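You operate a simulated robot arm through the tools that you are given. There is no shell and no other tool. Be economical: measure what you need, move in short steps, check, and stop when the job is done.

Carry out the task below with a simulated robot arm. There is one attempt and no reset: what you move stays moved.

## Task
Close station 26: lamp off, flap shut, lever narrow, red dial to 50.
Fine: the lamp goes off first; the lens stays in.

Only the result counts: the job must be done as asked and must still hold three seconds after the hand-in. Knocking over, shifting, dropping, spilling or breaking anything else fails it.

## Robot
A 7-joint arm with a two-finger parallel gripper, fixed in place. Base frame: the origin is at the foot of the arm, x ahead of it, y to its left, z up; the work surface is at about z = 0.76. Units: m, rad, N and s.
With the tool pointing down near the work surface it reaches from about 0.2 to 0.68 m from the base axis. Its first joint turns from -1.152 to 1.152 rad. Payload 2.4 kg.
Tool frame: the origin (TCP) lies between the finger pads and is the grasp point; the fingertips stand 0.03 m ahead of it; z points along the fingers, y is the line along which they close. Largest opening 0.094 m; finger width 0.028, thickness 0.01; the body of the gripper, 0.05 by 0.096 m, starts 0.055 m behind the TCP.
Orientation is that of the tool frame in the base frame, as a unit quaternion [w, x, y, z]. With the fingers straight down and closing along the base's y, the tool's x points along the base's -x, its y along +y and its z along -z.

## Interface
- The arm moves only by the tool apply_moves. Its argument "motion" is a list of rows, each an object (a shift or turn left out is 0, a gripper value left out holds the last) with "translation": the shift along the base's x, y, z in units of 100 mm (1.0 is 100 mm), a list of three; "rotation": the turn, a rotation vector about the base's x, y, z in units of 120 degrees (1.0 is 120 degrees), a list of three; "gripper": the opening, from 0 (shut) to 1 (fully open). In form: [{"translation": [dx, dy, dz], "rotation": [wx, wy, wz], "gripper": gripper}, ...]. A call has 1 to 10 rows; each row is the pose to reach, as a shift and turn from the pose commanded when the call began. A call with a number of a shift or a turn outside -1 to 1 is refused whole. A row lasts 0.2 s, in which the tool goes at most 0.05 m and 0.15 rad; a call with a longer step from one row to the next is refused whole, and so is a gripper value outside its range. A pose out of reach is approached as far as the arm can. The call stops where the force on the tool passes 70 N (or 10 N more than at its start, if that is more) or the arm is blocked; 0.2 s more then pass. Each finger travels about 0.153 m/s and halts on what it meets, pressing with about 43 N; the grip force reading is that of the motor and also rises with nothing between the fingers. The clock runs only during rows and for 0.2 s after the last one: add rows that repeat a pose to give the fingers time. It gives the time, the measured TCP pose, the force on the tool (base axes), the opening and the grip force at its end, in the units of the frame above (readings bear some noise).
- Cameras (640 x 400 px; columns grow to the right, rows downward): "scene" is fixed at [0.0328, 0.4594, 1.4687]; the picture's right is [-0.81, -0.59, 0.00], its down [-0.27, 0.38, -0.88] and it looks along [0.52, -0.72, -0.47] (base axes); focal length 334 px, centre (320, 200). "wrist" rides on the gripper at [0.076, 0.014, -0.103] in the tool frame; the picture's right is [-0.18, 0.98, 0.00], its down [-0.75, -0.14, -0.64] and it looks along [-0.63, -0.12, 0.77] (tool axes); focal length 243 px, centre (320, 200).
- capture(camera): a new picture of that camera. The clock stands still meanwhile.
- probe_pixels(camera, pixels): for up to 12 pixels [column, row] of the newest picture of that camera ("zoom" is the newest enlarged one), the place [x, y, z] in the base frame of the surface seen there, good to about 0.003 m, but the place of the scene camera against the robot may be out by one fixed shift of up to 0.025 m in any direction. The clock stands still meanwhile.
- enlarge(camera, box): a new picture of the part [left, top, right, bottom] of that camera's present view, enlarged. The clock stands still meanwhile.
- hand_in(): hands the job in; it is judged then, once.

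Go step by step. Measure first, check grasps and placings, and put right what went wrong. The budget is 80 turns and 54 pictures, counting those below and the enlarged ones. Unless the task says otherwise, let go and move clear before handing in.

The tools are called after "Call:" by a JSON object that holds its "name" and its "arguments". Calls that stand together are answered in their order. apply_moves: Moves the arm, as the interface text tells. Its arguments: {"type":"object","properties":{"motion":{"type":"array","items":{"type":"object","properties":{"translation":{"type":"array","items":{"type":"number"}},"rotation":{"type":"array","items":{"type":"number"}},"gripper":{"type":"number"}}}}},"required":["motion"]} The other tools are called the same way: capture (camera) takes a picture; probe_pixels (camera, pixels) gives the place of the surface under pixels of a picture; enlarge (camera, box) takes an enlarged picture of a part of a camera's view; hand_in () hands the job in.

At the start:

```text
clock: 0.0
position: [0.2914, -0.1393, 1.2548]
ee_rot: [0.0, -0.001, 1.0, 0.0]
ft_force: [0.0, 0.2, 0.0]
gripper_width: 0.0938
gripper_force: 0.1
```

scene: 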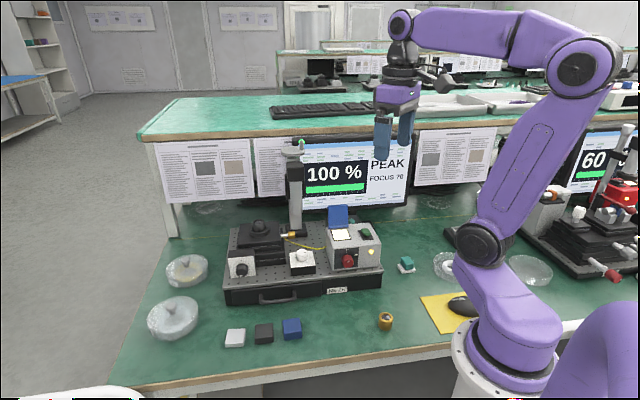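
wrist: 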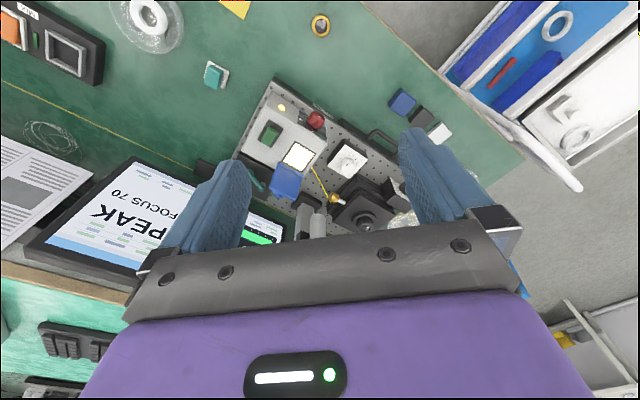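

The scene shows a station with a breadboard at about (300,260), with a lamp box, flap, red dial and levers. I'll enlarge it for detail.

Call:
{"name": "enlarge", "arguments": {"camera": "scene", "box": [215, 130, 415, 310]}}

Call:
{"name": "enlarge", "arguments": {"camera": "wrist", "box": [230, 70, 430, 240]}}

Call:
{"name": "enlarge", "arguments": {"camera": "scene", "box": [440, 120, 640, 300]}}

```text
2.22 times, centred on (315, 220) of scene
```

zoom: 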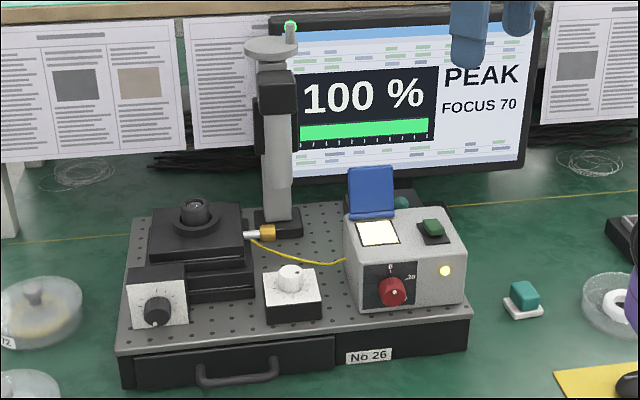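

```text
2.35 times, centred on (330, 155) of wrist
```

zoom: 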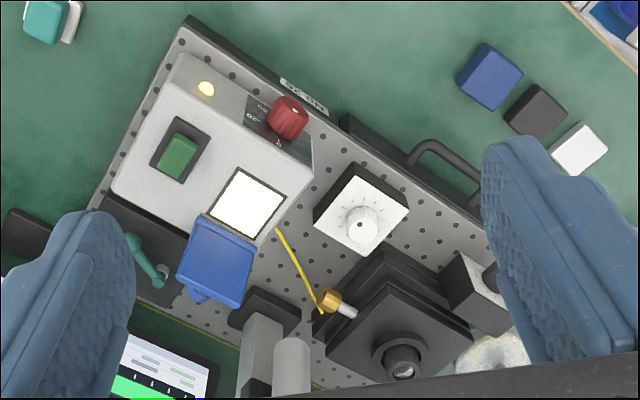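

```text
2.22 times, centred on (540, 210) of scene
```

zoom: 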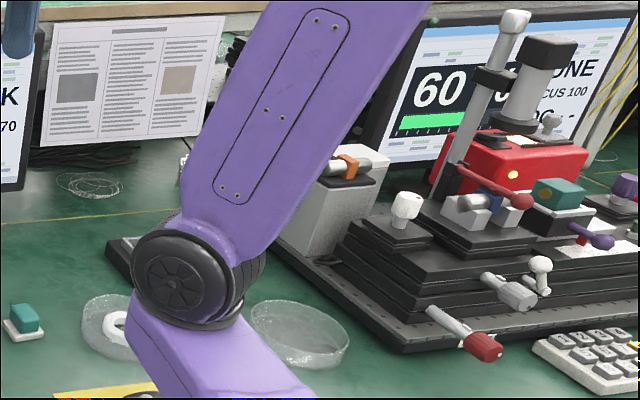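

The second picture shows the lamp's green rocker, the lit window with its blue flap, the red dial on the front face, and a teal lever behind the box. I'll locate these.

Call:
{"name": "capture", "arguments": {"camera": "wrist"}}

Call:
{"name": "probe_pixels", "arguments": {"camera": "wrist", "pixels": [[270, 132], [297, 156], [288, 180], [315, 119], [257, 182], [262, 188], [280, 107], [272, 81], [345, 160], [355, 223], [245, 150], [258, 95]]}}

Call:
{"name": "enlarge", "arguments": {"camera": "wrist", "box": [230, 75, 330, 140]}}

Call:
{"name": "enlarge", "arguments": {"camera": "scene", "box": [315, 200, 395, 275]}}

```text
48 pictures are left
```

wrist: 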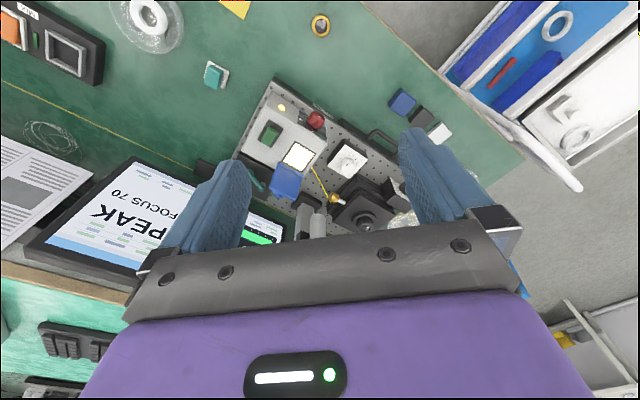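

```text
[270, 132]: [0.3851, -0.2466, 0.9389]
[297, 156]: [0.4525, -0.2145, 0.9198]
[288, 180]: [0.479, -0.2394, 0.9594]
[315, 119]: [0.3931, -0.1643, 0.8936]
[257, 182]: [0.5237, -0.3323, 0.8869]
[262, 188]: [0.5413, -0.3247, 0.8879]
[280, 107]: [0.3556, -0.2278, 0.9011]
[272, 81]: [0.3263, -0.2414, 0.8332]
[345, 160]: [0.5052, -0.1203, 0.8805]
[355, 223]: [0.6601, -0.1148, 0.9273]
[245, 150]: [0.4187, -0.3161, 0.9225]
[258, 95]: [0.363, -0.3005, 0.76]
```

```text
6.15 times, centred on (280, 108) of wrist
```

zoom: 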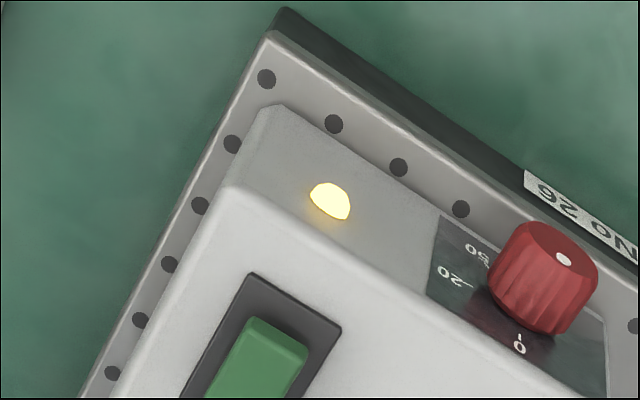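

```text
5.33 times, centred on (355, 238) of scene
```

zoom: 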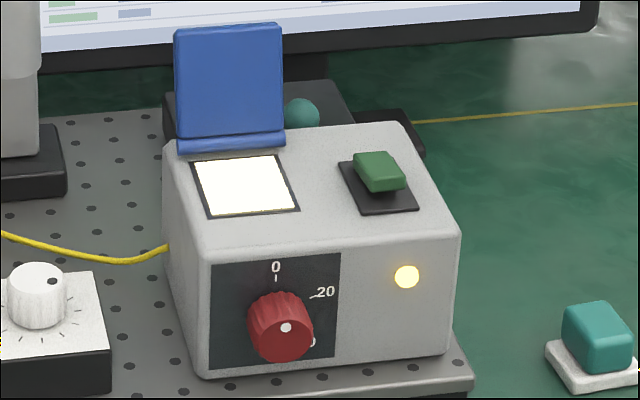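

I need the face orientation, so I'll probe the front plate and the box in the newest zoom (scene).

Call:
{"name": "probe_pixels", "arguments": {"camera": "zoom", "pixels": [[220, 275], [333, 265], [333, 350], [220, 360], [440, 260], [435, 340], [180, 165], [400, 135], [285, 340], [380, 165], [228, 80], [303, 112]]}}

Call:
{"name": "enlarge", "arguments": {"camera": "wrist", "box": [220, 110, 320, 215]}}

```text
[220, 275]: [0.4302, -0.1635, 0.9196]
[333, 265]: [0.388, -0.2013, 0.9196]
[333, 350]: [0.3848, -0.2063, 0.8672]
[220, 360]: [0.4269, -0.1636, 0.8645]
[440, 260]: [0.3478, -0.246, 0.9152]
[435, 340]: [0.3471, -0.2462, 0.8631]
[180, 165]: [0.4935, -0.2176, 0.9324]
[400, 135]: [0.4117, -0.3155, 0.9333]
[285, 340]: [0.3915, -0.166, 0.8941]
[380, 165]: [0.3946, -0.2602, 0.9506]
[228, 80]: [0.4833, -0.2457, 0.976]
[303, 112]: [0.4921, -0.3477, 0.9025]
```

```text
3.81 times, centred on (270, 162) of wrist
```

zoom: 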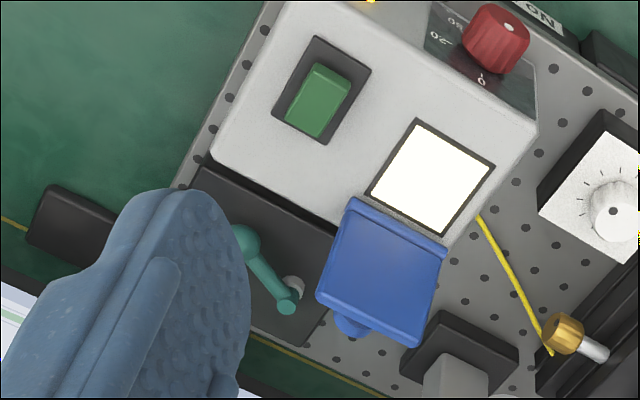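

The front face normal is about (-0.71, 0.71), and the lever sits behind the box. I'll move closer to read its markings.

Call:
{"name": "apply_moves", "arguments": {"motion": [{"translation": [0.1, -0.3, -0.25]}, {"translation": [0.2, -0.6, -0.5]}, {"translation": [0.3, -0.8, -0.75]}, {"translation": [0.4, -1.0, -1.0]}, {"translation": [0.4, -1.0, -1.0]}]}}

Call:
{"name": "capture", "arguments": {"camera": "wrist"}}

```text
clock: 1.2
position: [0.3338, -0.2385, 1.1524]
ee_rot: [0.0, 0.0, 1.0, -0.001]
ft_force: [0.0, 0.3, 0.3]
gripper_width: 0.0941
gripper_force: 0.0
```

```text
44 pictures are left
```

wrist: 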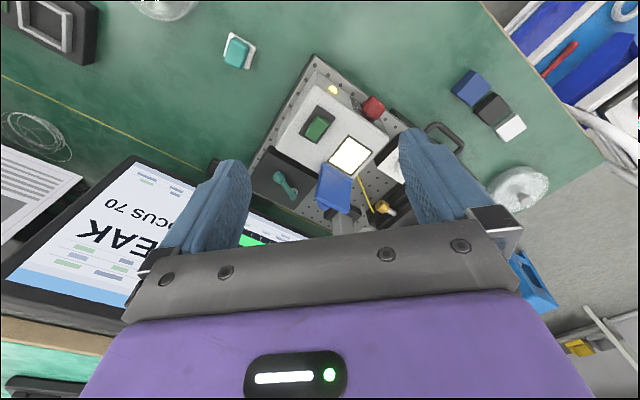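

Call:
{"name": "enlarge", "arguments": {"camera": "wrist", "box": [240, 130, 340, 220]}}

Call:
{"name": "enlarge", "arguments": {"camera": "wrist", "box": [290, 70, 400, 150]}}

```text
4.44 times, centred on (290, 175) of wrist
```

zoom: 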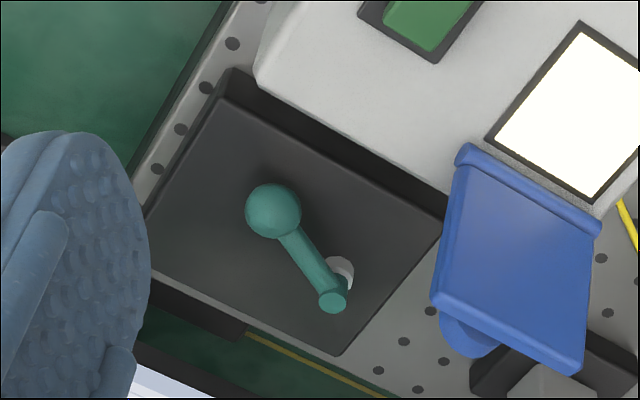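

```text
5.00 times, centred on (345, 110) of wrist
```

zoom: 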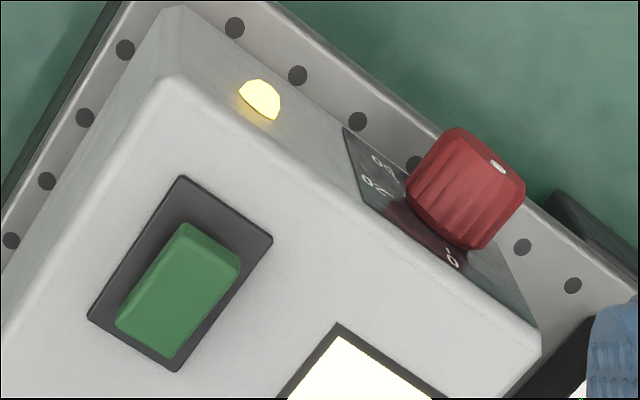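

Call:
{"name": "enlarge", "arguments": {"camera": "wrist", "box": [240, 130, 340, 220]}}

Call:
{"name": "probe_pixels", "arguments": {"camera": "zoom", "pixels": [[270, 205], [310, 260], [333, 300], [343, 268], [200, 200], [370, 300], [235, 85], [440, 215], [340, 345], [160, 250], [480, 160], [510, 330]]}}

```text
4.44 times, centred on (290, 175) of wrist
```

zoom: 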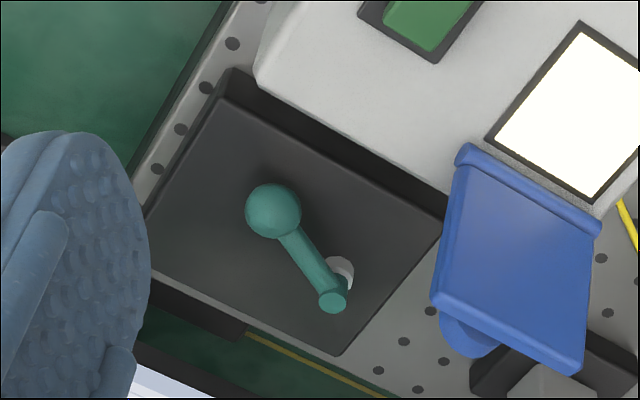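

```text
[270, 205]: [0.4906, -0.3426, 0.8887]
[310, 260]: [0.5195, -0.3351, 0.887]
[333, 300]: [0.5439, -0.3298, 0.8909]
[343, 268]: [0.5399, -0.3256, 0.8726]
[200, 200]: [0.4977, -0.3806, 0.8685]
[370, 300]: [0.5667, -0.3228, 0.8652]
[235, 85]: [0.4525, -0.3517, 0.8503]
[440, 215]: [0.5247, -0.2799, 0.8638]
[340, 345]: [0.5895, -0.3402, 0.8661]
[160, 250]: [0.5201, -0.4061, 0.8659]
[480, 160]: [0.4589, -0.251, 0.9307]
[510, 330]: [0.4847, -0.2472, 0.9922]
```

The lever lies horizontal and pivots about a vertical post near (0.543,-0.328), with no label visible yet. I'll check the monitor and the poster for hints.

Call:
{"name": "enlarge", "arguments": {"camera": "scene", "box": [295, 135, 415, 210]}}

Call:
{"name": "enlarge", "arguments": {"camera": "scene", "box": [150, 130, 300, 224]}}

Call:
{"name": "enlarge", "arguments": {"camera": "scene", "box": [330, 195, 400, 239]}}

```text
5.33 times, centred on (355, 172) of scene
```

zoom: 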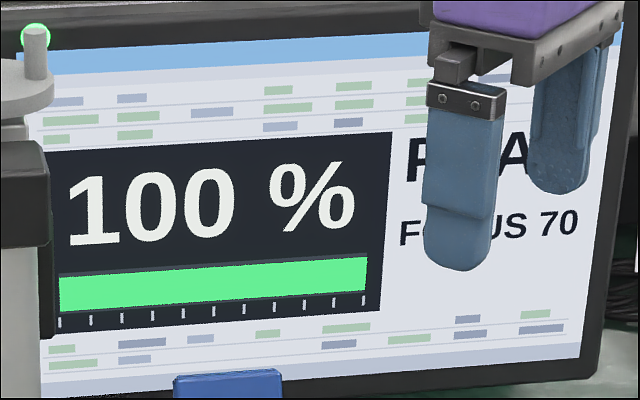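

```text
4.26 times, centred on (225, 177) of scene
```

zoom: 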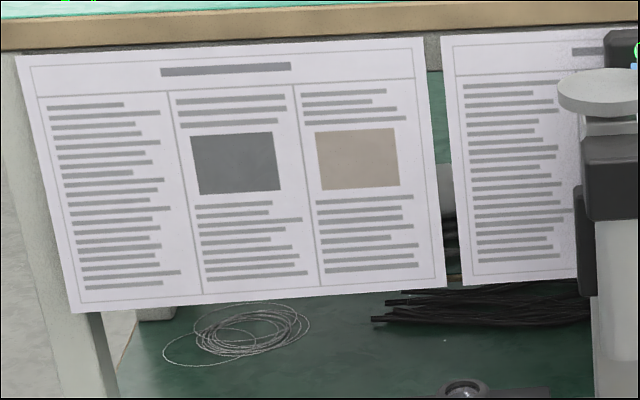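

```text
9.09 times, centred on (365, 217) of scene
```

zoom: 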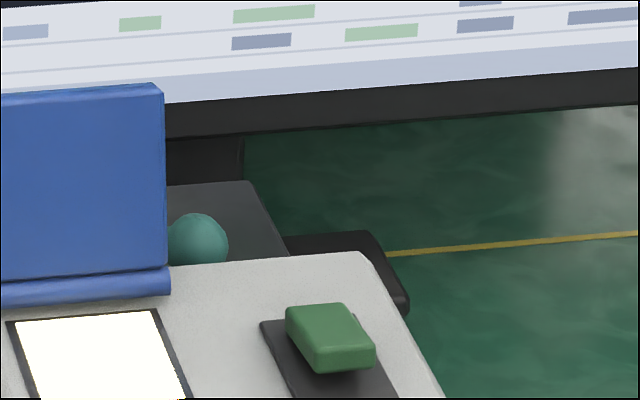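

Call:
{"name": "probe_pixels", "arguments": {"camera": "zoom", "pixels": [[300, 312], [318, 310], [340, 308], [330, 330], [325, 358], [345, 358], [368, 355], [335, 345], [270, 325], [350, 395], [300, 265], [370, 290]]}}

Call:
{"name": "enlarge", "arguments": {"camera": "wrist", "box": [295, 95, 345, 150]}}

```text
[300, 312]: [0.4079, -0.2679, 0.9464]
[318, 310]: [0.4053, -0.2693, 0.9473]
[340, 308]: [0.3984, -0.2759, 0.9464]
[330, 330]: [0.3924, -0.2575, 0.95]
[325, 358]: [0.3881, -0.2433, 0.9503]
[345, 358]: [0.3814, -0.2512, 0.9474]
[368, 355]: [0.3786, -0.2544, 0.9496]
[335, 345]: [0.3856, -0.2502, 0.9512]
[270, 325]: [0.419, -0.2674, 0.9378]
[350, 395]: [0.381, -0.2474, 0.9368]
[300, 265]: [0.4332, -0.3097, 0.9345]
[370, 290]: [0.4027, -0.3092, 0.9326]
```

```text
7.27 times, centred on (320, 122) of wrist
```

zoom: 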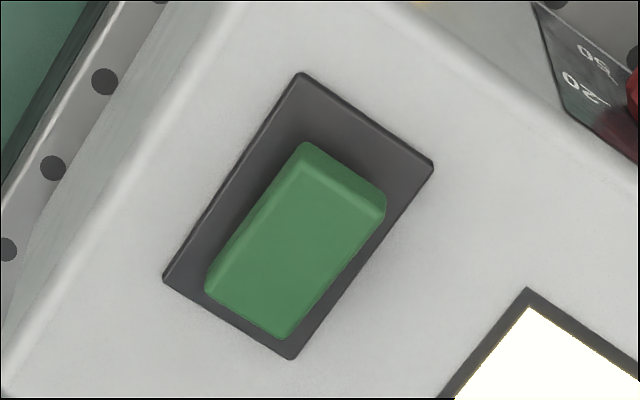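

Call:
{"name": "probe_pixels", "arguments": {"camera": "zoom", "pixels": [[365, 125], [228, 312], [302, 80], [428, 165], [290, 350], [172, 278], [325, 180], [350, 200], [290, 240], [230, 290], [265, 312], [345, 165]]}}

```text
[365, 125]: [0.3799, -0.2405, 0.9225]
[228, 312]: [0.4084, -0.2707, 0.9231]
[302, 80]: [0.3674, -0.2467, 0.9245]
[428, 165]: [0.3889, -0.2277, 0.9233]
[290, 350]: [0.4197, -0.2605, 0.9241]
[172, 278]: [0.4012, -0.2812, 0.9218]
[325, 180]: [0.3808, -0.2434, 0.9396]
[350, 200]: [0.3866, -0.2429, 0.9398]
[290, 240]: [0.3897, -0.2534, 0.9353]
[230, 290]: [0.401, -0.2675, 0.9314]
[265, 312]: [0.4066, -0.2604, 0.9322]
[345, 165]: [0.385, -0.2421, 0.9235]
```

The wrist probes show a rocker with its front end raised (z 0.940 front, 0.932 rear), so pressing the front end should switch the lamp off. I'll yaw -45° to line up with the box, close the fingers and hover above that end.

Call:
{"name": "apply_moves", "arguments": {"motion": [{"translation": [0.1, 0, -0.1], "rotation": [0, 0, -0.0625], "gripper": 0}, {"translation": [0.2, 0, -0.2], "rotation": [0, 0, -0.125], "gripper": 0}, {"translation": [0.3, 0, -0.4], "rotation": [0, 0, -0.1875], "gripper": 0}, {"translation": [0.4, 0, -0.6], "rotation": [0, 0, -0.25], "gripper": 0}, {"translation": [0.48, 0, -0.8], "rotation": [0, 0, -0.3125], "gripper": 0}, {"translation": [0.48, -0.02, -0.9], "rotation": [0, 0, -0.375], "gripper": 0}, {"translation": [0.48, -0.02, -0.9], "rotation": [0, 0, -0.375], "gripper": 0}]}}

Call:
{"name": "capture", "arguments": {"camera": "wrist"}}

Call:
{"name": "capture", "arguments": {"camera": "scene"}}

```text
clock: 2.8
position: [0.3801, -0.2405, 1.0628]
ee_rot: [0.0, 0.384, 0.923, -0.001]
ft_force: [-0.2, 0.0, 0.4]
gripper_width: 0.0
gripper_force: 33.0
```

```text
36 pictures are left
```

wrist: 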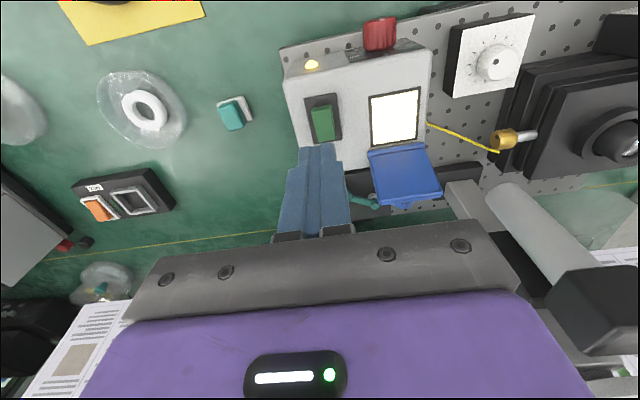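

```text
35 pictures are left
```

scene: 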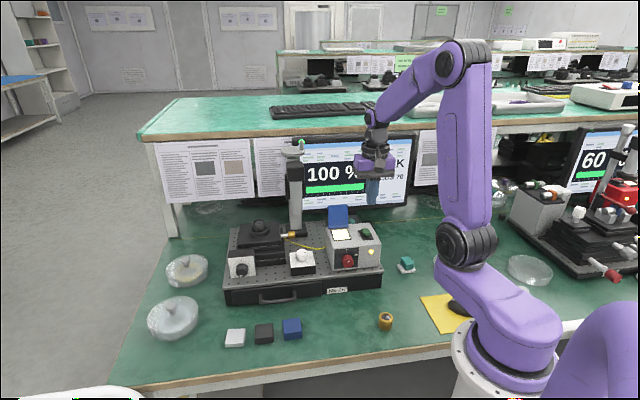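

The fingers hover over the rocker, near pixel (320,120). I'll check its position from here before pressing.

Call:
{"name": "probe_pixels", "arguments": {"camera": "wrist", "pixels": [[321, 109], [315, 110], [328, 110], [322, 122], [324, 138], [380, 30], [395, 110], [405, 165]]}}

Call:
{"name": "apply_moves", "arguments": {"motion": [{"translation": [0, 0, -0.3]}, {"translation": [0, 0, -0.55]}, {"translation": [0, 0, -0.75]}, {"translation": [0, 0, -0.85]}, {"translation": [0, 0, -0.85]}]}}

Call:
{"name": "capture", "arguments": {"camera": "wrist"}}

```text
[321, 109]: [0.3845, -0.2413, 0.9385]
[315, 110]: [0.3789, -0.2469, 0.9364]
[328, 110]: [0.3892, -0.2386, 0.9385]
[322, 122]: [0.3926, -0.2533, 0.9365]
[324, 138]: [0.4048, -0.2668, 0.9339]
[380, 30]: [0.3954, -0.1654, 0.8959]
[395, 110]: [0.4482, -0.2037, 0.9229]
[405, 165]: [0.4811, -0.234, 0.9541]
```

```text
clock: 4.0
position: [0.381, -0.2392, 0.9784]
ee_rot: [-0.001, 0.383, 0.924, 0.0]
ft_force: [0.2, 0.0, 0.0]
gripper_width: 0.0
gripper_force: 32.9
```

```text
34 pictures are left
```

wrist: 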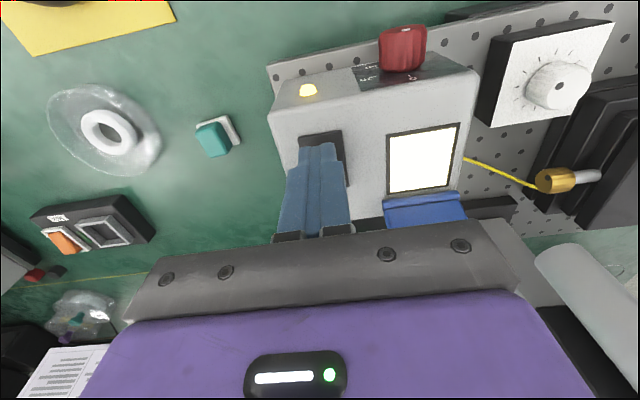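

The tips are about 8 mm above the rocker's front end. I'll press down gently and then lift.

Call:
{"name": "apply_moves", "arguments": {"motion": [{"translation": [0, 0, -0.08]}, {"translation": [0, 0, -0.12]}, {"translation": [0, 0, -0.16]}, {"translation": [0, 0, -0.19]}, {"translation": [0, 0, -0.19]}]}}

Call:
{"name": "capture", "arguments": {"camera": "wrist"}}

```text
clock: 5.1
position: [0.3825, -0.2407, 0.9642]
ee_rot: [0.001, 0.381, 0.924, 0.0]
ft_force: [-7.6, 5.6, 20.4]
gripper_width: 0.0
gripper_force: 33.0
stopped in row 5: the force on the tool passed its limit (the readings are from after the stop); the commanded pose is now the measured one
```

```text
33 pictures are left
```

wrist: 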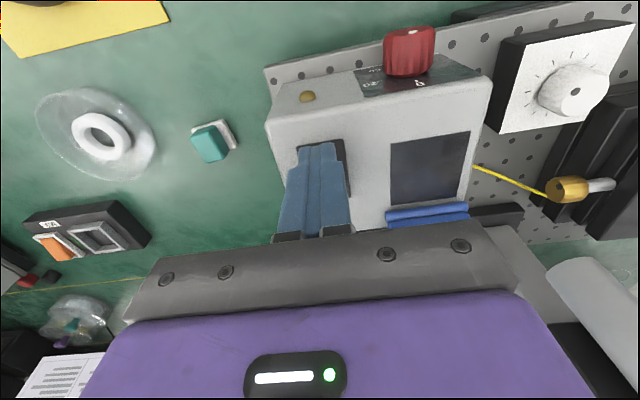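

The lamp is off (the window and indicator are dark). I'll lift off and then measure the flap.

Call:
{"name": "apply_moves", "arguments": {"motion": [{"translation": [-0.1, 0.1, 0.4]}, {"translation": [-0.3, 0.3, 0.7]}, {"translation": [-0.5, 0.5, 0.9]}, {"translation": [-0.5, 0.5, 0.9]}]}}

Call:
{"name": "capture", "arguments": {"camera": "wrist"}}

Call:
{"name": "enlarge", "arguments": {"camera": "wrist", "box": [280, 70, 440, 210]}}

```text
clock: 6.1
position: [0.3316, -0.1902, 1.0526]
ee_rot: [0.002, 0.382, 0.924, -0.001]
ft_force: [0.3, 0.0, 0.0]
gripper_width: 0.0
gripper_force: 32.9
```

```text
32 pictures are left
```

wrist: 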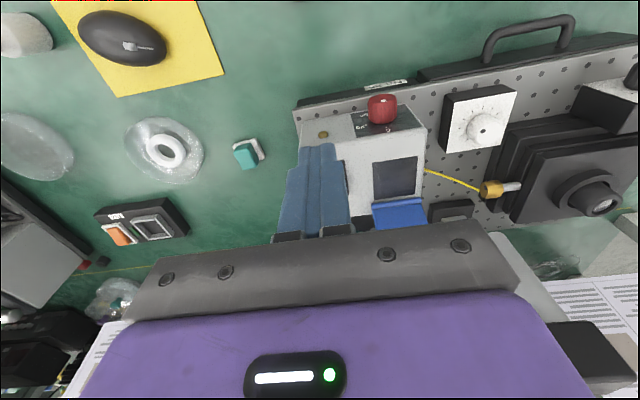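

```text
2.86 times, centred on (360, 140) of wrist
```

zoom: 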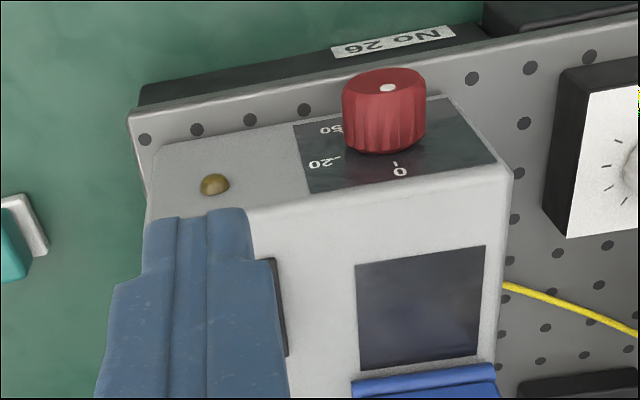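

Next is the flap, which I'll push from behind. The tall grey column (scene ~(295,205)) is close, so I'll probe it along with the flap edges.

Call:
{"name": "enlarge", "arguments": {"camera": "scene", "box": [270, 130, 390, 250]}}

Call:
{"name": "probe_pixels", "arguments": {"camera": "scene", "pixels": [[294, 225], [289, 200], [302, 200], [294, 175], [294, 155], [330, 208], [345, 207], [330, 226], [347, 224], [338, 215], [346, 233], [292, 234]]}}

```text
3.33 times, centred on (330, 190) of scene
```

zoom: 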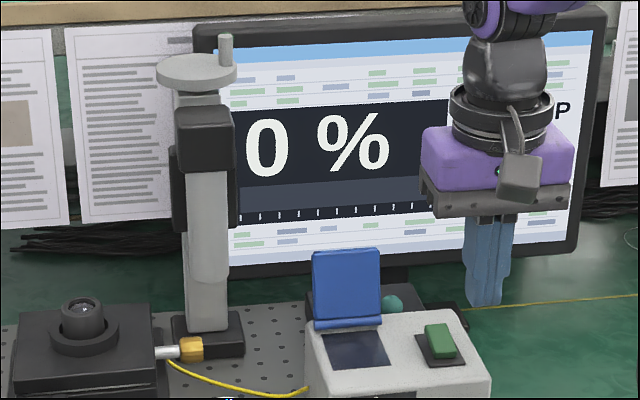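

```text
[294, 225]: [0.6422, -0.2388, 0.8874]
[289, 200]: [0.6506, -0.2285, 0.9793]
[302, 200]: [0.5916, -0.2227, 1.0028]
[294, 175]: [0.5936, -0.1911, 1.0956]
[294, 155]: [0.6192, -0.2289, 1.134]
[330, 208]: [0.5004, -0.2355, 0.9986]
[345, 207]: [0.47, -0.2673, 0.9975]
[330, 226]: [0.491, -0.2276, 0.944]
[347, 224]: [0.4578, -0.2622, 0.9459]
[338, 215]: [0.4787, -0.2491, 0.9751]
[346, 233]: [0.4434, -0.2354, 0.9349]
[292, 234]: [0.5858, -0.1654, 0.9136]
```

The column stands near (0.60–0.65,-0.22), well clear of a spot directly behind the flap. I'll travel over the flap to (0.53,-0.30).

Call:
{"name": "apply_moves", "arguments": {"motion": [{"translation": [0.3, -0.2, 0.2]}, {"translation": [0.6, -0.4, 0.2]}, {"translation": [0.95, -0.6, 0.2]}, {"translation": [0.95, -0.6, 0.2]}]}}

Call:
{"name": "apply_moves", "arguments": {"motion": [{"translation": [0.3, -0.2, 0]}, {"translation": [0.6, -0.35, 0]}, {"translation": [1.0, -0.5, 0]}, {"translation": [1.0, -0.5, 0]}]}}

Call:
{"name": "capture", "arguments": {"camera": "wrist"}}

Call:
{"name": "capture", "arguments": {"camera": "scene"}}

```text
clock: 7.1
position: [0.4258, -0.2527, 1.0746]
ee_rot: [0.003, 0.382, 0.924, 0.0]
ft_force: [0.2, -0.5, -0.3]
gripper_width: 0.0
gripper_force: 33.0
```

```text
clock: 8.1
position: [0.5261, -0.303, 1.0744]
ee_rot: [0.001, 0.383, 0.924, -0.001]
ft_force: [0.1, 0.4, -0.3]
gripper_width: 0.0002
gripper_force: 32.9
```

```text
29 pictures are left
```

wrist: 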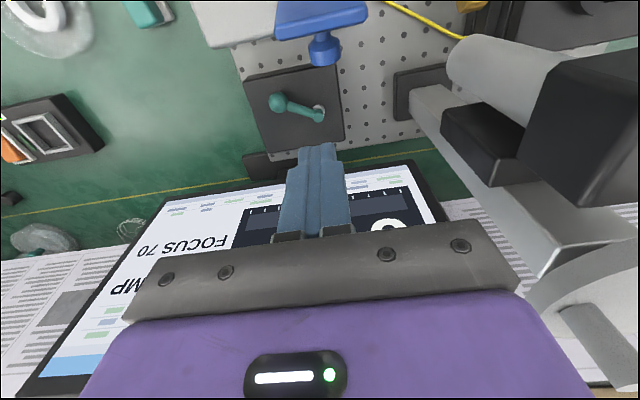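

```text
28 pictures are left
```

scene: 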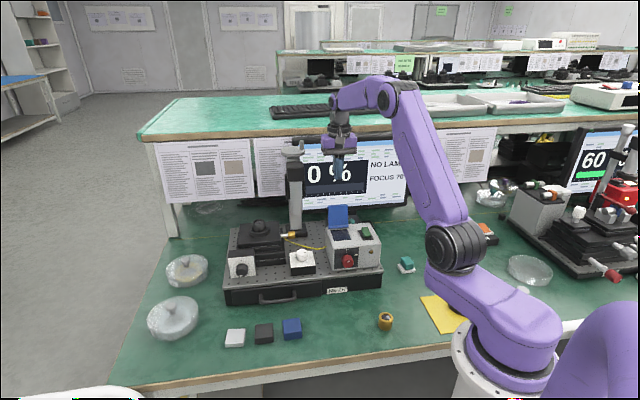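

From above, the lever is at (295,107) and the flap has a knob on its back at (323,48). I'll zoom in for lever markings.

Call:
{"name": "enlarge", "arguments": {"camera": "wrist", "box": [230, 0, 380, 170]}}

Call:
{"name": "probe_pixels", "arguments": {"camera": "wrist", "pixels": [[278, 102], [298, 108], [319, 116], [325, 50], [325, 33], [290, 25], [350, 15], [480, 75], [365, 8], [278, 37]]}}

```text
2.35 times, centred on (305, 85) of wrist
```

zoom: 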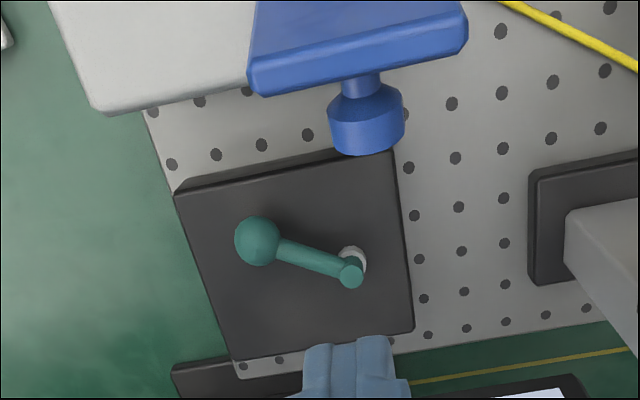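

```text
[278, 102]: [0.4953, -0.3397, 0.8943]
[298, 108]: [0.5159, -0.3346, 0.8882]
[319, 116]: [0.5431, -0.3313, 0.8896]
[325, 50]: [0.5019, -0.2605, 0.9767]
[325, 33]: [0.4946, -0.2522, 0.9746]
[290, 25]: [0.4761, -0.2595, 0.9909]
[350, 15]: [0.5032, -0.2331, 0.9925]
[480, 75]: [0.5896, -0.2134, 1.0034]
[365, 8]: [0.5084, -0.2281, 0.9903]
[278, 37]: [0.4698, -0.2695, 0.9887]
```

The lever carries no visible markings from here; I'll come back to it. First I'll descend behind the flap, centred on its back knob.

Call:
{"name": "apply_moves", "arguments": {"motion": [{"translation": [0.09, 0.09, -0.2]}, {"translation": [0.09, 0.09, -0.5]}, {"translation": [0.09, 0.09, -0.8]}, {"translation": [0.09, 0.09, -0.8]}]}}

Call:
{"name": "apply_moves", "arguments": {"motion": [{"translation": [-0.1, 0.1, 0]}, {"translation": [-0.2, 0.2, 0]}, {"translation": [-0.3, 0.3, 0]}, {"translation": [-0.4, 0.4, 0]}, {"translation": [-0.5, 0.5, 0]}, {"translation": [-0.5, 0.5, 0]}]}}

Call:
{"name": "enlarge", "arguments": {"camera": "scene", "box": [270, 130, 400, 290]}}

```text
clock: 9.1
position: [0.5359, -0.2935, 0.9926]
ee_rot: [0.003, 0.383, 0.924, 0.0]
ft_force: [-0.2, 0.1, 0.1]
gripper_width: 0.0
gripper_force: 32.7
```

```text
clock: 10.5
position: [0.4847, -0.2429, 0.992]
ee_rot: [0.001, 0.383, 0.924, 0.001]
ft_force: [0.1, 0.0, 0.4]
gripper_width: 0.0
gripper_force: 33.1
```

```text
2.50 times, centred on (335, 210) of scene
```

zoom: 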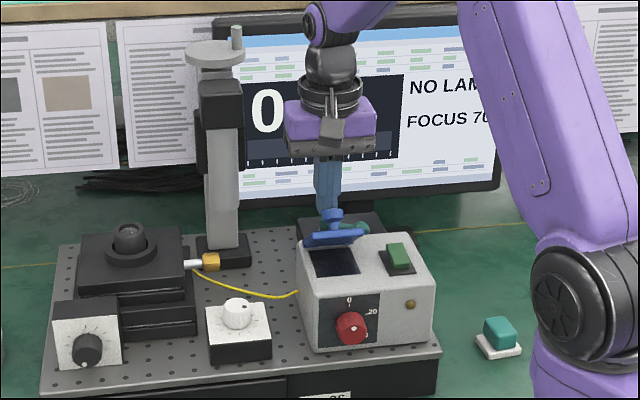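

The flap is now well forward. I'll lift, move over its knob and press it down.

Call:
{"name": "apply_moves", "arguments": {"motion": [{"translation": [0.05, -0.05, 0.3]}, {"translation": [0.0, 0.0, 0.6]}, {"translation": [-0.25, 0.25, 0.6]}, {"translation": [-0.35, 0.35, 0.6]}, {"translation": [-0.35, 0.35, 0.6]}]}}

Call:
{"name": "capture", "arguments": {"camera": "wrist"}}

Call:
{"name": "enlarge", "arguments": {"camera": "scene", "box": [310, 180, 400, 280]}}

```text
clock: 11.7
position: [0.4496, -0.2085, 1.0524]
ee_rot: [0.002, 0.383, 0.924, 0.0]
ft_force: [-1.0, -0.2, 0.7]
gripper_width: 0.0
gripper_force: 33.1
```

```text
25 pictures are left
```

wrist: 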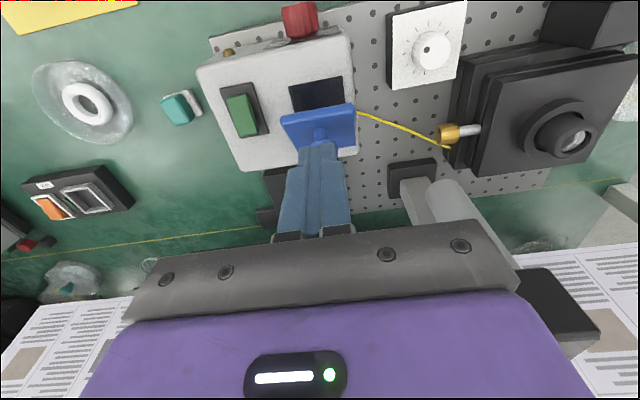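

```text
4.00 times, centred on (355, 230) of scene
```

zoom: 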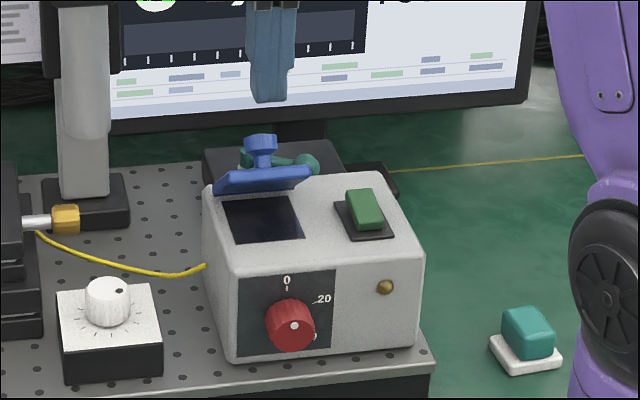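

The flap is held by friction at about 35° open. I'll move forward to its free edge, ahead of the knob, and press down.

Call:
{"name": "apply_moves", "arguments": {"motion": [{"translation": [-0.2, 0.2, 0]}, {"translation": [-0.2, 0.2, -0.3]}, {"translation": [-0.2, 0.2, -0.5]}, {"translation": [-0.2, 0.2, -0.65]}, {"translation": [-0.2, 0.2, -0.75]}, {"translation": [-0.2, 0.2, -0.82]}, {"translation": [-0.2, 0.2, -0.82]}]}}

Call:
{"name": "enlarge", "arguments": {"camera": "scene", "box": [310, 180, 400, 280]}}

```text
clock: 13.3
position: [0.4301, -0.1865, 0.9708]
ee_rot: [0.002, 0.382, 0.924, 0.001]
ft_force: [-0.8, -0.7, 0.2]
gripper_width: 0.0
gripper_force: 33.3
```

```text
4.00 times, centred on (355, 230) of scene
```

zoom: 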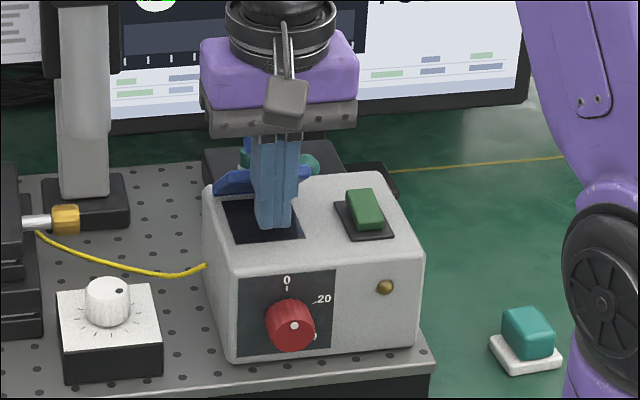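

I missed: the free edge lies behind the fingers. I'll lift, go back about 27 mm, and press again.

Call:
{"name": "apply_moves", "arguments": {"motion": [{"translation": [0, 0, 0.4]}, {"translation": [0, 0, 0.7]}, {"translation": [0.18, -0.18, 0.7]}, {"translation": [0.18, -0.18, 0.4]}, {"translation": [0.18, -0.18, 0.25]}, {"translation": [0.18, -0.18, 0.15]}, {"translation": [0.18, -0.18, 0.08]}, {"translation": [0.18, -0.18, 0.08]}]}}

Call:
{"name": "enlarge", "arguments": {"camera": "scene", "box": [310, 180, 400, 280]}}

```text
clock: 14.4
position: [0.4429, -0.2014, 1.0058]
ee_rot: [-0.008, 0.381, 0.924, 0.002]
ft_force: [-14.2, 6.8, 19.9]
gripper_width: 0.0
gripper_force: 33.2
stopped in row 5: the force on the tool passed its limit (the readings are from after the stop); the commanded pose is now the measured one
```

```text
4.00 times, centred on (355, 230) of scene
```

zoom: 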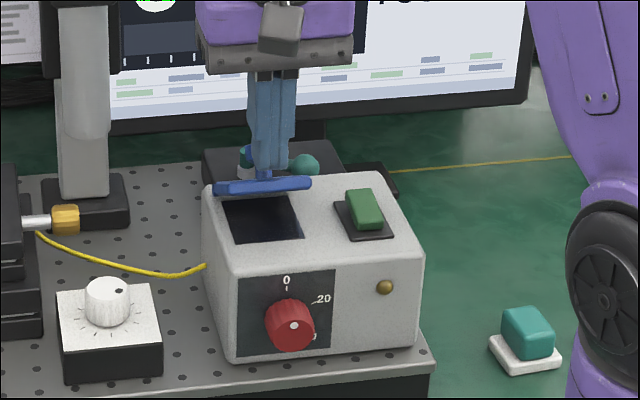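

The press met resistance at tip z≈0.976 without closing the flap. I'll lift and measure its angle.

Call:
{"name": "apply_moves", "arguments": {"motion": [{"translation": [-0.1, 0.1, 0.3]}, {"translation": [-0.4, 0.4, 0.6]}, {"translation": [-0.4, 0.4, 0.6]}]}}

Call:
{"name": "enlarge", "arguments": {"camera": "wrist", "box": [260, 80, 420, 180]}}

```text
refused: row 2 steps farther than a row can; nothing moved
```

```text
4.00 times, centred on (340, 130) of wrist
```

zoom: 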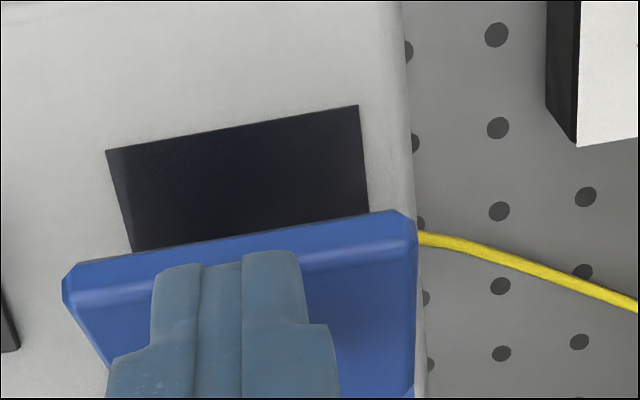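

Call:
{"name": "probe_pixels", "arguments": {"camera": "zoom", "pixels": [[100, 270], [340, 225], [390, 220], [120, 300], [350, 280], [380, 330], [380, 380], [230, 120], [355, 115], [330, 300]]}}

```text
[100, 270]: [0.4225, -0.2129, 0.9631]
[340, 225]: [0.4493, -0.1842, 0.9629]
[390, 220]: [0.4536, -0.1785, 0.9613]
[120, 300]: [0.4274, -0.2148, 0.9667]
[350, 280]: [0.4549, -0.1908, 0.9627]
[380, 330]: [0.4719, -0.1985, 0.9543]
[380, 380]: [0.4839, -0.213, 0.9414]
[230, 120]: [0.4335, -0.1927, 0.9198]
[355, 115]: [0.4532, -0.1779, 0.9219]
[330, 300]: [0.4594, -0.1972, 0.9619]
```

The free edge is at about (0.438,-0.196,0.9625), and the fingers were bearing on the knob near the hinge line. I'll shift 12 mm forward and press only the edge.

Call:
{"name": "apply_moves", "arguments": {"motion": [{"translation": [0, 0, 0.2]}, {"translation": [-0.085, 0.085, 0.2]}, {"translation": [-0.085, 0.085, 0]}, {"translation": [-0.085, 0.085, -0.12]}, {"translation": [-0.085, 0.085, -0.22]}, {"translation": [-0.085, 0.085, -0.32]}, {"translation": [-0.085, 0.085, -0.37]}, {"translation": [-0.085, 0.085, -0.37]}]}}

Call:
{"name": "enlarge", "arguments": {"camera": "wrist", "box": [260, 80, 420, 180]}}

```text
clock: 16.2
position: [0.4299, -0.1879, 0.9661]
ee_rot: [-0.017, 0.38, 0.925, 0.004]
ft_force: [-27.4, 35.1, 18.1]
gripper_width: 0.0
gripper_force: 32.9
```

```text
4.00 times, centred on (340, 130) of wrist
```

zoom: 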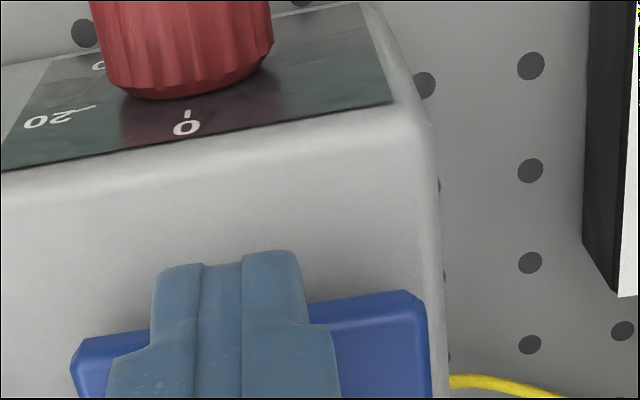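

The flap is nearly down, with the knob pushing against the rear of the fingers. I'll lift off slightly forward and look.

Call:
{"name": "apply_moves", "arguments": {"motion": [{"translation": [-0.05, 0.05, 0.1]}, {"translation": [-0.06, 0.06, 0.4]}, {"translation": [-0.06, 0.06, 0.8]}, {"translation": [-0.06, 0.06, 0.8]}]}}

Call:
{"name": "enlarge", "arguments": {"camera": "wrist", "box": [260, 60, 420, 200]}}

Call:
{"name": "enlarge", "arguments": {"camera": "scene", "box": [310, 180, 400, 280]}}

Call:
{"name": "probe_pixels", "arguments": {"camera": "zoom", "pixels": [[245, 165], [250, 215], [225, 200], [290, 195], [245, 240], [295, 235]]}}

```text
clock: 17.2
position: [0.4288, -0.1901, 1.0483]
ee_rot: [-0.005, 0.382, 0.924, 0.002]
ft_force: [-0.9, -0.4, -0.2]
gripper_width: 0.0
gripper_force: 33.2
```

```text
2.86 times, centred on (340, 130) of wrist
```

zoom: 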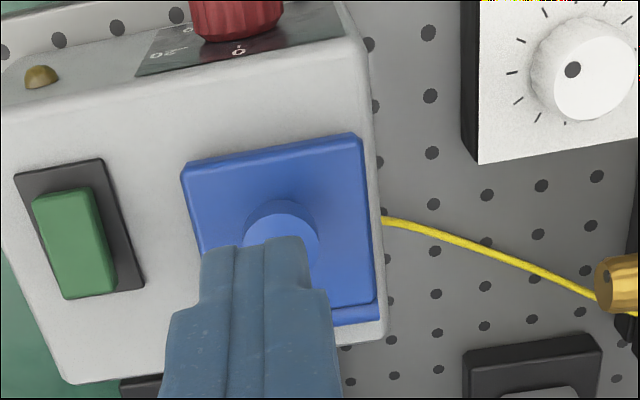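

```text
4.00 times, centred on (355, 230) of scene
```

zoom: 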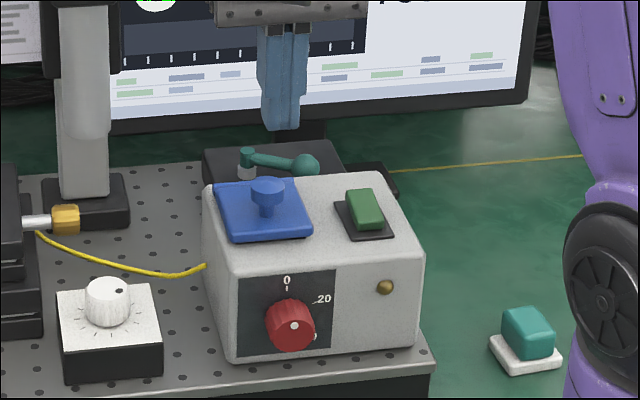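

```text
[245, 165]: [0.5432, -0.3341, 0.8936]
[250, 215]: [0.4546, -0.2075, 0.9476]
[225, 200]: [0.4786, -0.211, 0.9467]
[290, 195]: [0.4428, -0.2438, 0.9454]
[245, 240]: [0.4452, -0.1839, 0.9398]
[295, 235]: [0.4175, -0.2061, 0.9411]
```

The flap now lies flat over the window. I'll press once on the knob to seat it.

Call:
{"name": "apply_moves", "arguments": {"motion": [{"translation": [0.18, -0.16, 0]}, {"translation": [0.18, -0.16, -0.3]}, {"translation": [0.18, -0.16, -0.45]}, {"translation": [0.18, -0.16, -0.55]}, {"translation": [0.18, -0.16, -0.6]}, {"translation": [0.18, -0.16, -0.65]}]}}

```text
clock: 18.7
position: [0.4467, -0.2055, 0.9892]
ee_rot: [-0.003, 0.381, 0.924, 0.001]
ft_force: [-9.0, 6.0, 21.2]
gripper_width: 0.0001
gripper_force: 33.0
stopped in row 6: the force on the tool passed its limit (the readings are from after the stop); the commanded pose is now the measured one
```

The knob bottomed out at z≈0.959, so the flap is shut. Next I'll take a closer look at the lever unit.

Call:
{"name": "apply_moves", "arguments": {"motion": [{"translation": [0, 0, 0.4]}, {"translation": [0.2, -0.25, 0.6]}, {"translation": [0.4, -0.5, 0.6]}, {"translation": [0.5, -0.7, 0.5]}, {"translation": [0.5, -0.7, 0.5]}]}}

Call:
{"name": "enlarge", "arguments": {"camera": "wrist", "box": [200, 0, 420, 200]}}

```text
clock: 19.9
position: [0.4993, -0.2745, 1.0386]
ee_rot: [-0.004, 0.382, 0.924, 0.001]
ft_force: [-0.2, 0.1, 0.0]
gripper_width: 0.0
gripper_force: 32.9
```

```text
2.00 times, centred on (310, 100) of wrist
```

zoom: 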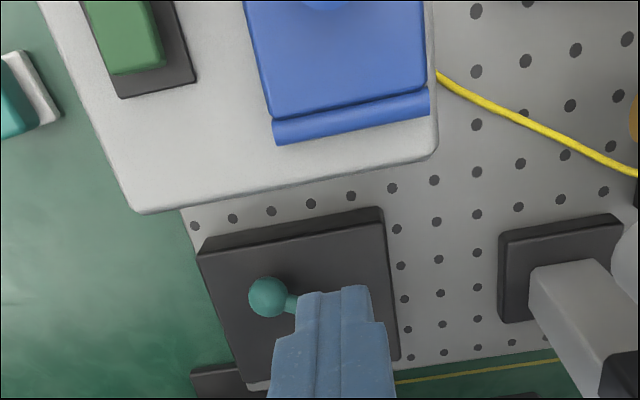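

There are no marks on the top or front. I'll swing to the left side of the unit to inspect its left face and get another angle.

Call:
{"name": "apply_moves", "arguments": {"motion": [{"translation": [-0.1, -0.1, 0], "rotation": [0, 0, 0.07]}, {"translation": [-0.2, -0.2, 0], "rotation": [0, 0, 0.14]}, {"translation": [-0.3, -0.4, 0], "rotation": [0, 0, 0.21]}, {"translation": [-0.4, -0.6, 0], "rotation": [0, 0, 0.28]}, {"translation": [-0.5, -0.8, 0], "rotation": [0, 0, 0.35]}, {"translation": [-0.6, -1.0, 0], "rotation": [0, 0, 0.42]}, {"translation": [-0.6, -1.0, 0], "rotation": [0, 0, 0.42]}]}}

Call:
{"name": "apply_moves", "arguments": {"motion": [{"translation": [0, -0.1, 0], "rotation": [0, 0, 0.066]}, {"translation": [0, -0.2, 0], "rotation": [0, 0, 0.132]}, {"translation": [0, -0.3, 0], "rotation": [0, 0, 0.198]}, {"translation": [0, -0.4, 0], "rotation": [0, 0, 0.264]}, {"translation": [0, -0.4, 0], "rotation": [0, 0, 0.33]}, {"translation": [0, -0.4, 0], "rotation": [0, 0, 0.33]}]}}

Call:
{"name": "capture", "arguments": {"camera": "wrist"}}

```text
clock: 21.5
position: [0.4375, -0.3738, 1.0386]
ee_rot: [-0.003, -0.049, 0.999, 0.0]
ft_force: [0.7, -0.8, 0.3]
gripper_width: 0.0001
gripper_force: 32.8
```

```text
clock: 22.9
position: [0.4383, -0.4143, 1.0374]
ee_rot: [-0.003, -0.385, 0.923, -0.001]
ft_force: [0.0, -0.2, -0.6]
gripper_width: 0.0001
gripper_force: 32.8
```

```text
16 pictures are left
```

wrist: 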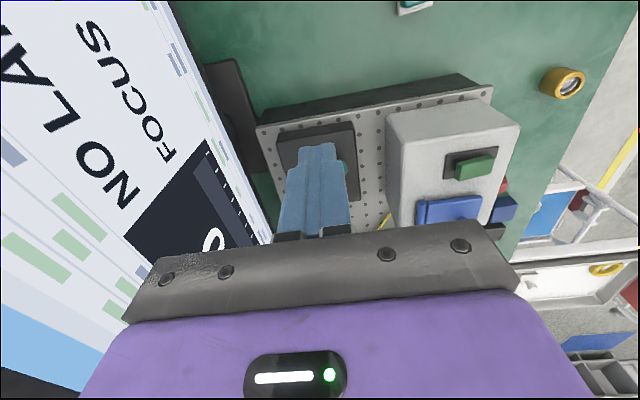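

Call:
{"name": "enlarge", "arguments": {"camera": "wrist", "box": [240, 70, 400, 240]}}

```text
2.35 times, centred on (320, 155) of wrist
```

zoom: 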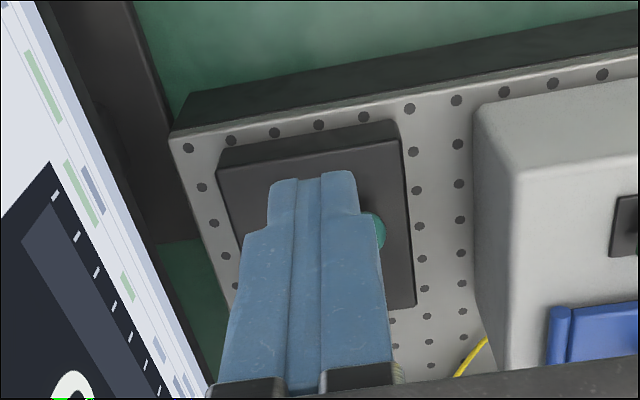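

No face carries a label, so I take it as a two-position lever, now thrown toward the front (+32°). I'll lower closed fingers into the 49 mm gap between the lamp box and the ball, then push rearward and watch for any reaction.

Call:
{"name": "apply_moves", "arguments": {"motion": [{"translation": [0.1, 0.4, 0]}, {"translation": [0.2, 0.7, 0]}, {"translation": [0.27, 1.0, 0]}, {"translation": [0.27, 1.0, -0.4]}, {"translation": [0.27, 1.0, -0.8]}, {"translation": [0.27, 1.0, -0.8]}]}}

Call:
{"name": "enlarge", "arguments": {"camera": "wrist", "box": [200, 70, 440, 250]}}

```text
clock: 24.3
position: [0.466, -0.3166, 0.9571]
ee_rot: [-0.003, -0.385, 0.923, -0.001]
ft_force: [-0.7, 0.2, 0.5]
gripper_width: 0.0
gripper_force: 32.6
```

```text
2.22 times, centred on (320, 160) of wrist
```

zoom: 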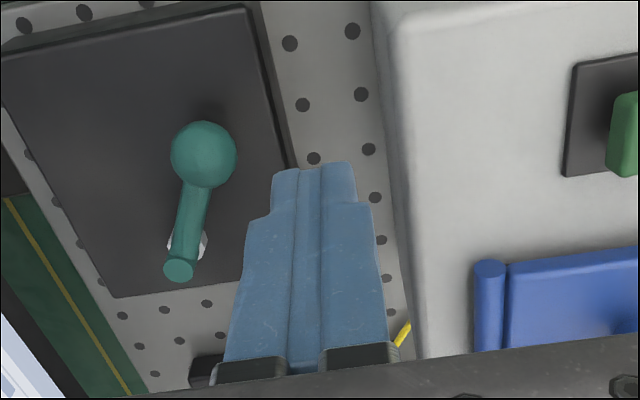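

The fingers are between the ball and the box with clearance on both sides. I'll lower 50 mm and push rearward in small steps.

Call:
{"name": "apply_moves", "arguments": {"motion": [{"translation": [0, 0, -0.3]}, {"translation": [0, 0, -0.5]}, {"translation": [0.1, -0.1, -0.5]}, {"translation": [0.18, -0.18, -0.5]}, {"translation": [0.26, -0.26, -0.5]}, {"translation": [0.32, -0.32, -0.5]}, {"translation": [0.38, -0.38, -0.5]}, {"translation": [0.44, -0.44, -0.5]}]}}

Call:
{"name": "capture", "arguments": {"camera": "wrist"}}

```text
clock: 25.6
position: [0.4832, -0.3331, 0.9068]
ee_rot: [-0.015, -0.385, 0.923, 0.019]
ft_force: [-14.8, 13.3, 16.3]
gripper_width: 0.0
gripper_force: 33.2
stopped in row 6: the force on the tool passed its limit (the readings are from after the stop); the commanded pose is now the measured one
```

```text
13 pictures are left
```

wrist: 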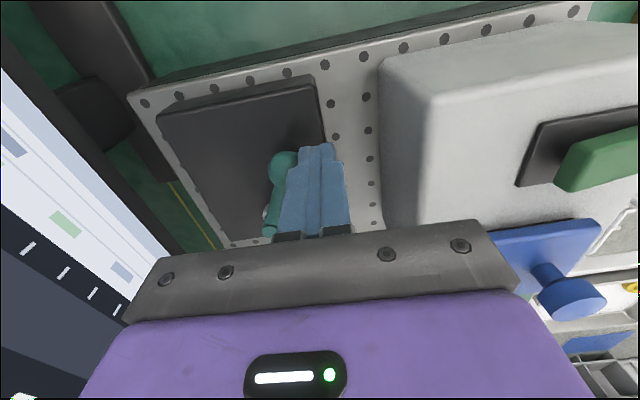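

Contact was made, but the push stopped on force. I'll zoom in to see whether the ball moved and how it touches.

Call:
{"name": "enlarge", "arguments": {"camera": "wrist", "box": [230, 110, 370, 250]}}

Call:
{"name": "probe_pixels", "arguments": {"camera": "wrist", "pixels": [[281, 160], [272, 210], [269, 231], [275, 190], [240, 130], [200, 180], [310, 82], [160, 116]]}}

```text
2.86 times, centred on (300, 180) of wrist
```

zoom: 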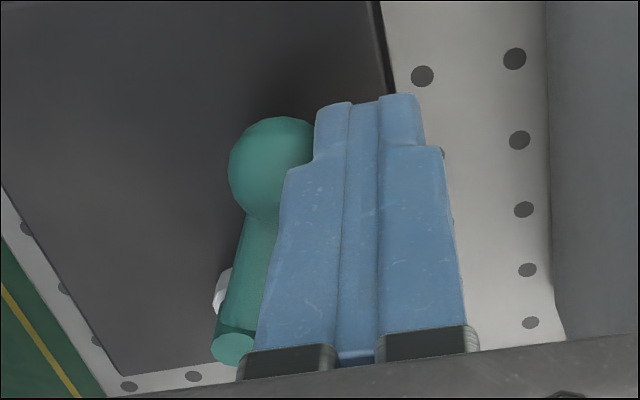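

```text
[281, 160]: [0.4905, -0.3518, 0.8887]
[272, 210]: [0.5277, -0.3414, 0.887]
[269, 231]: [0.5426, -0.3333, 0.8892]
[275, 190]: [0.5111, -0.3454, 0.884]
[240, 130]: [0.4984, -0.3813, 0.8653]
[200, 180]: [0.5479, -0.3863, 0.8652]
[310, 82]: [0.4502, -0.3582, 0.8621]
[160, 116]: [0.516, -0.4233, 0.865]
```

The ball has moved back slightly, to about y -0.352. I'll keep pushing with smaller steps.

Call:
{"name": "apply_moves", "arguments": {"motion": [{"translation": [0.03, -0.03, 0]}, {"translation": [0.06, -0.06, 0]}, {"translation": [0.09, -0.09, 0]}, {"translation": [0.12, -0.12, 0]}, {"translation": [0.15, -0.15, 0]}, {"translation": [0.18, -0.18, 0]}, {"translation": [0.21, -0.21, 0]}, {"translation": [0.24, -0.24, 0]}]}}

Call:
{"name": "enlarge", "arguments": {"camera": "wrist", "box": [200, 70, 400, 250]}}

```text
clock: 26.3
position: [0.4835, -0.3341, 0.9064]
ee_rot: [-0.024, -0.385, 0.922, 0.034]
ft_force: [-14.0, 14.2, 18.1]
gripper_width: 0.0003
gripper_force: 32.8
stopped in row 3: the force on the tool passed its limit (the readings are from after the stop); the commanded pose is now the measured one
```

```text
2.22 times, centred on (300, 160) of wrist
```

zoom: 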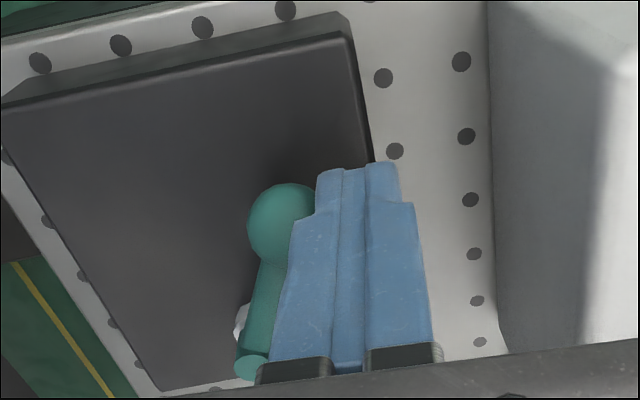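

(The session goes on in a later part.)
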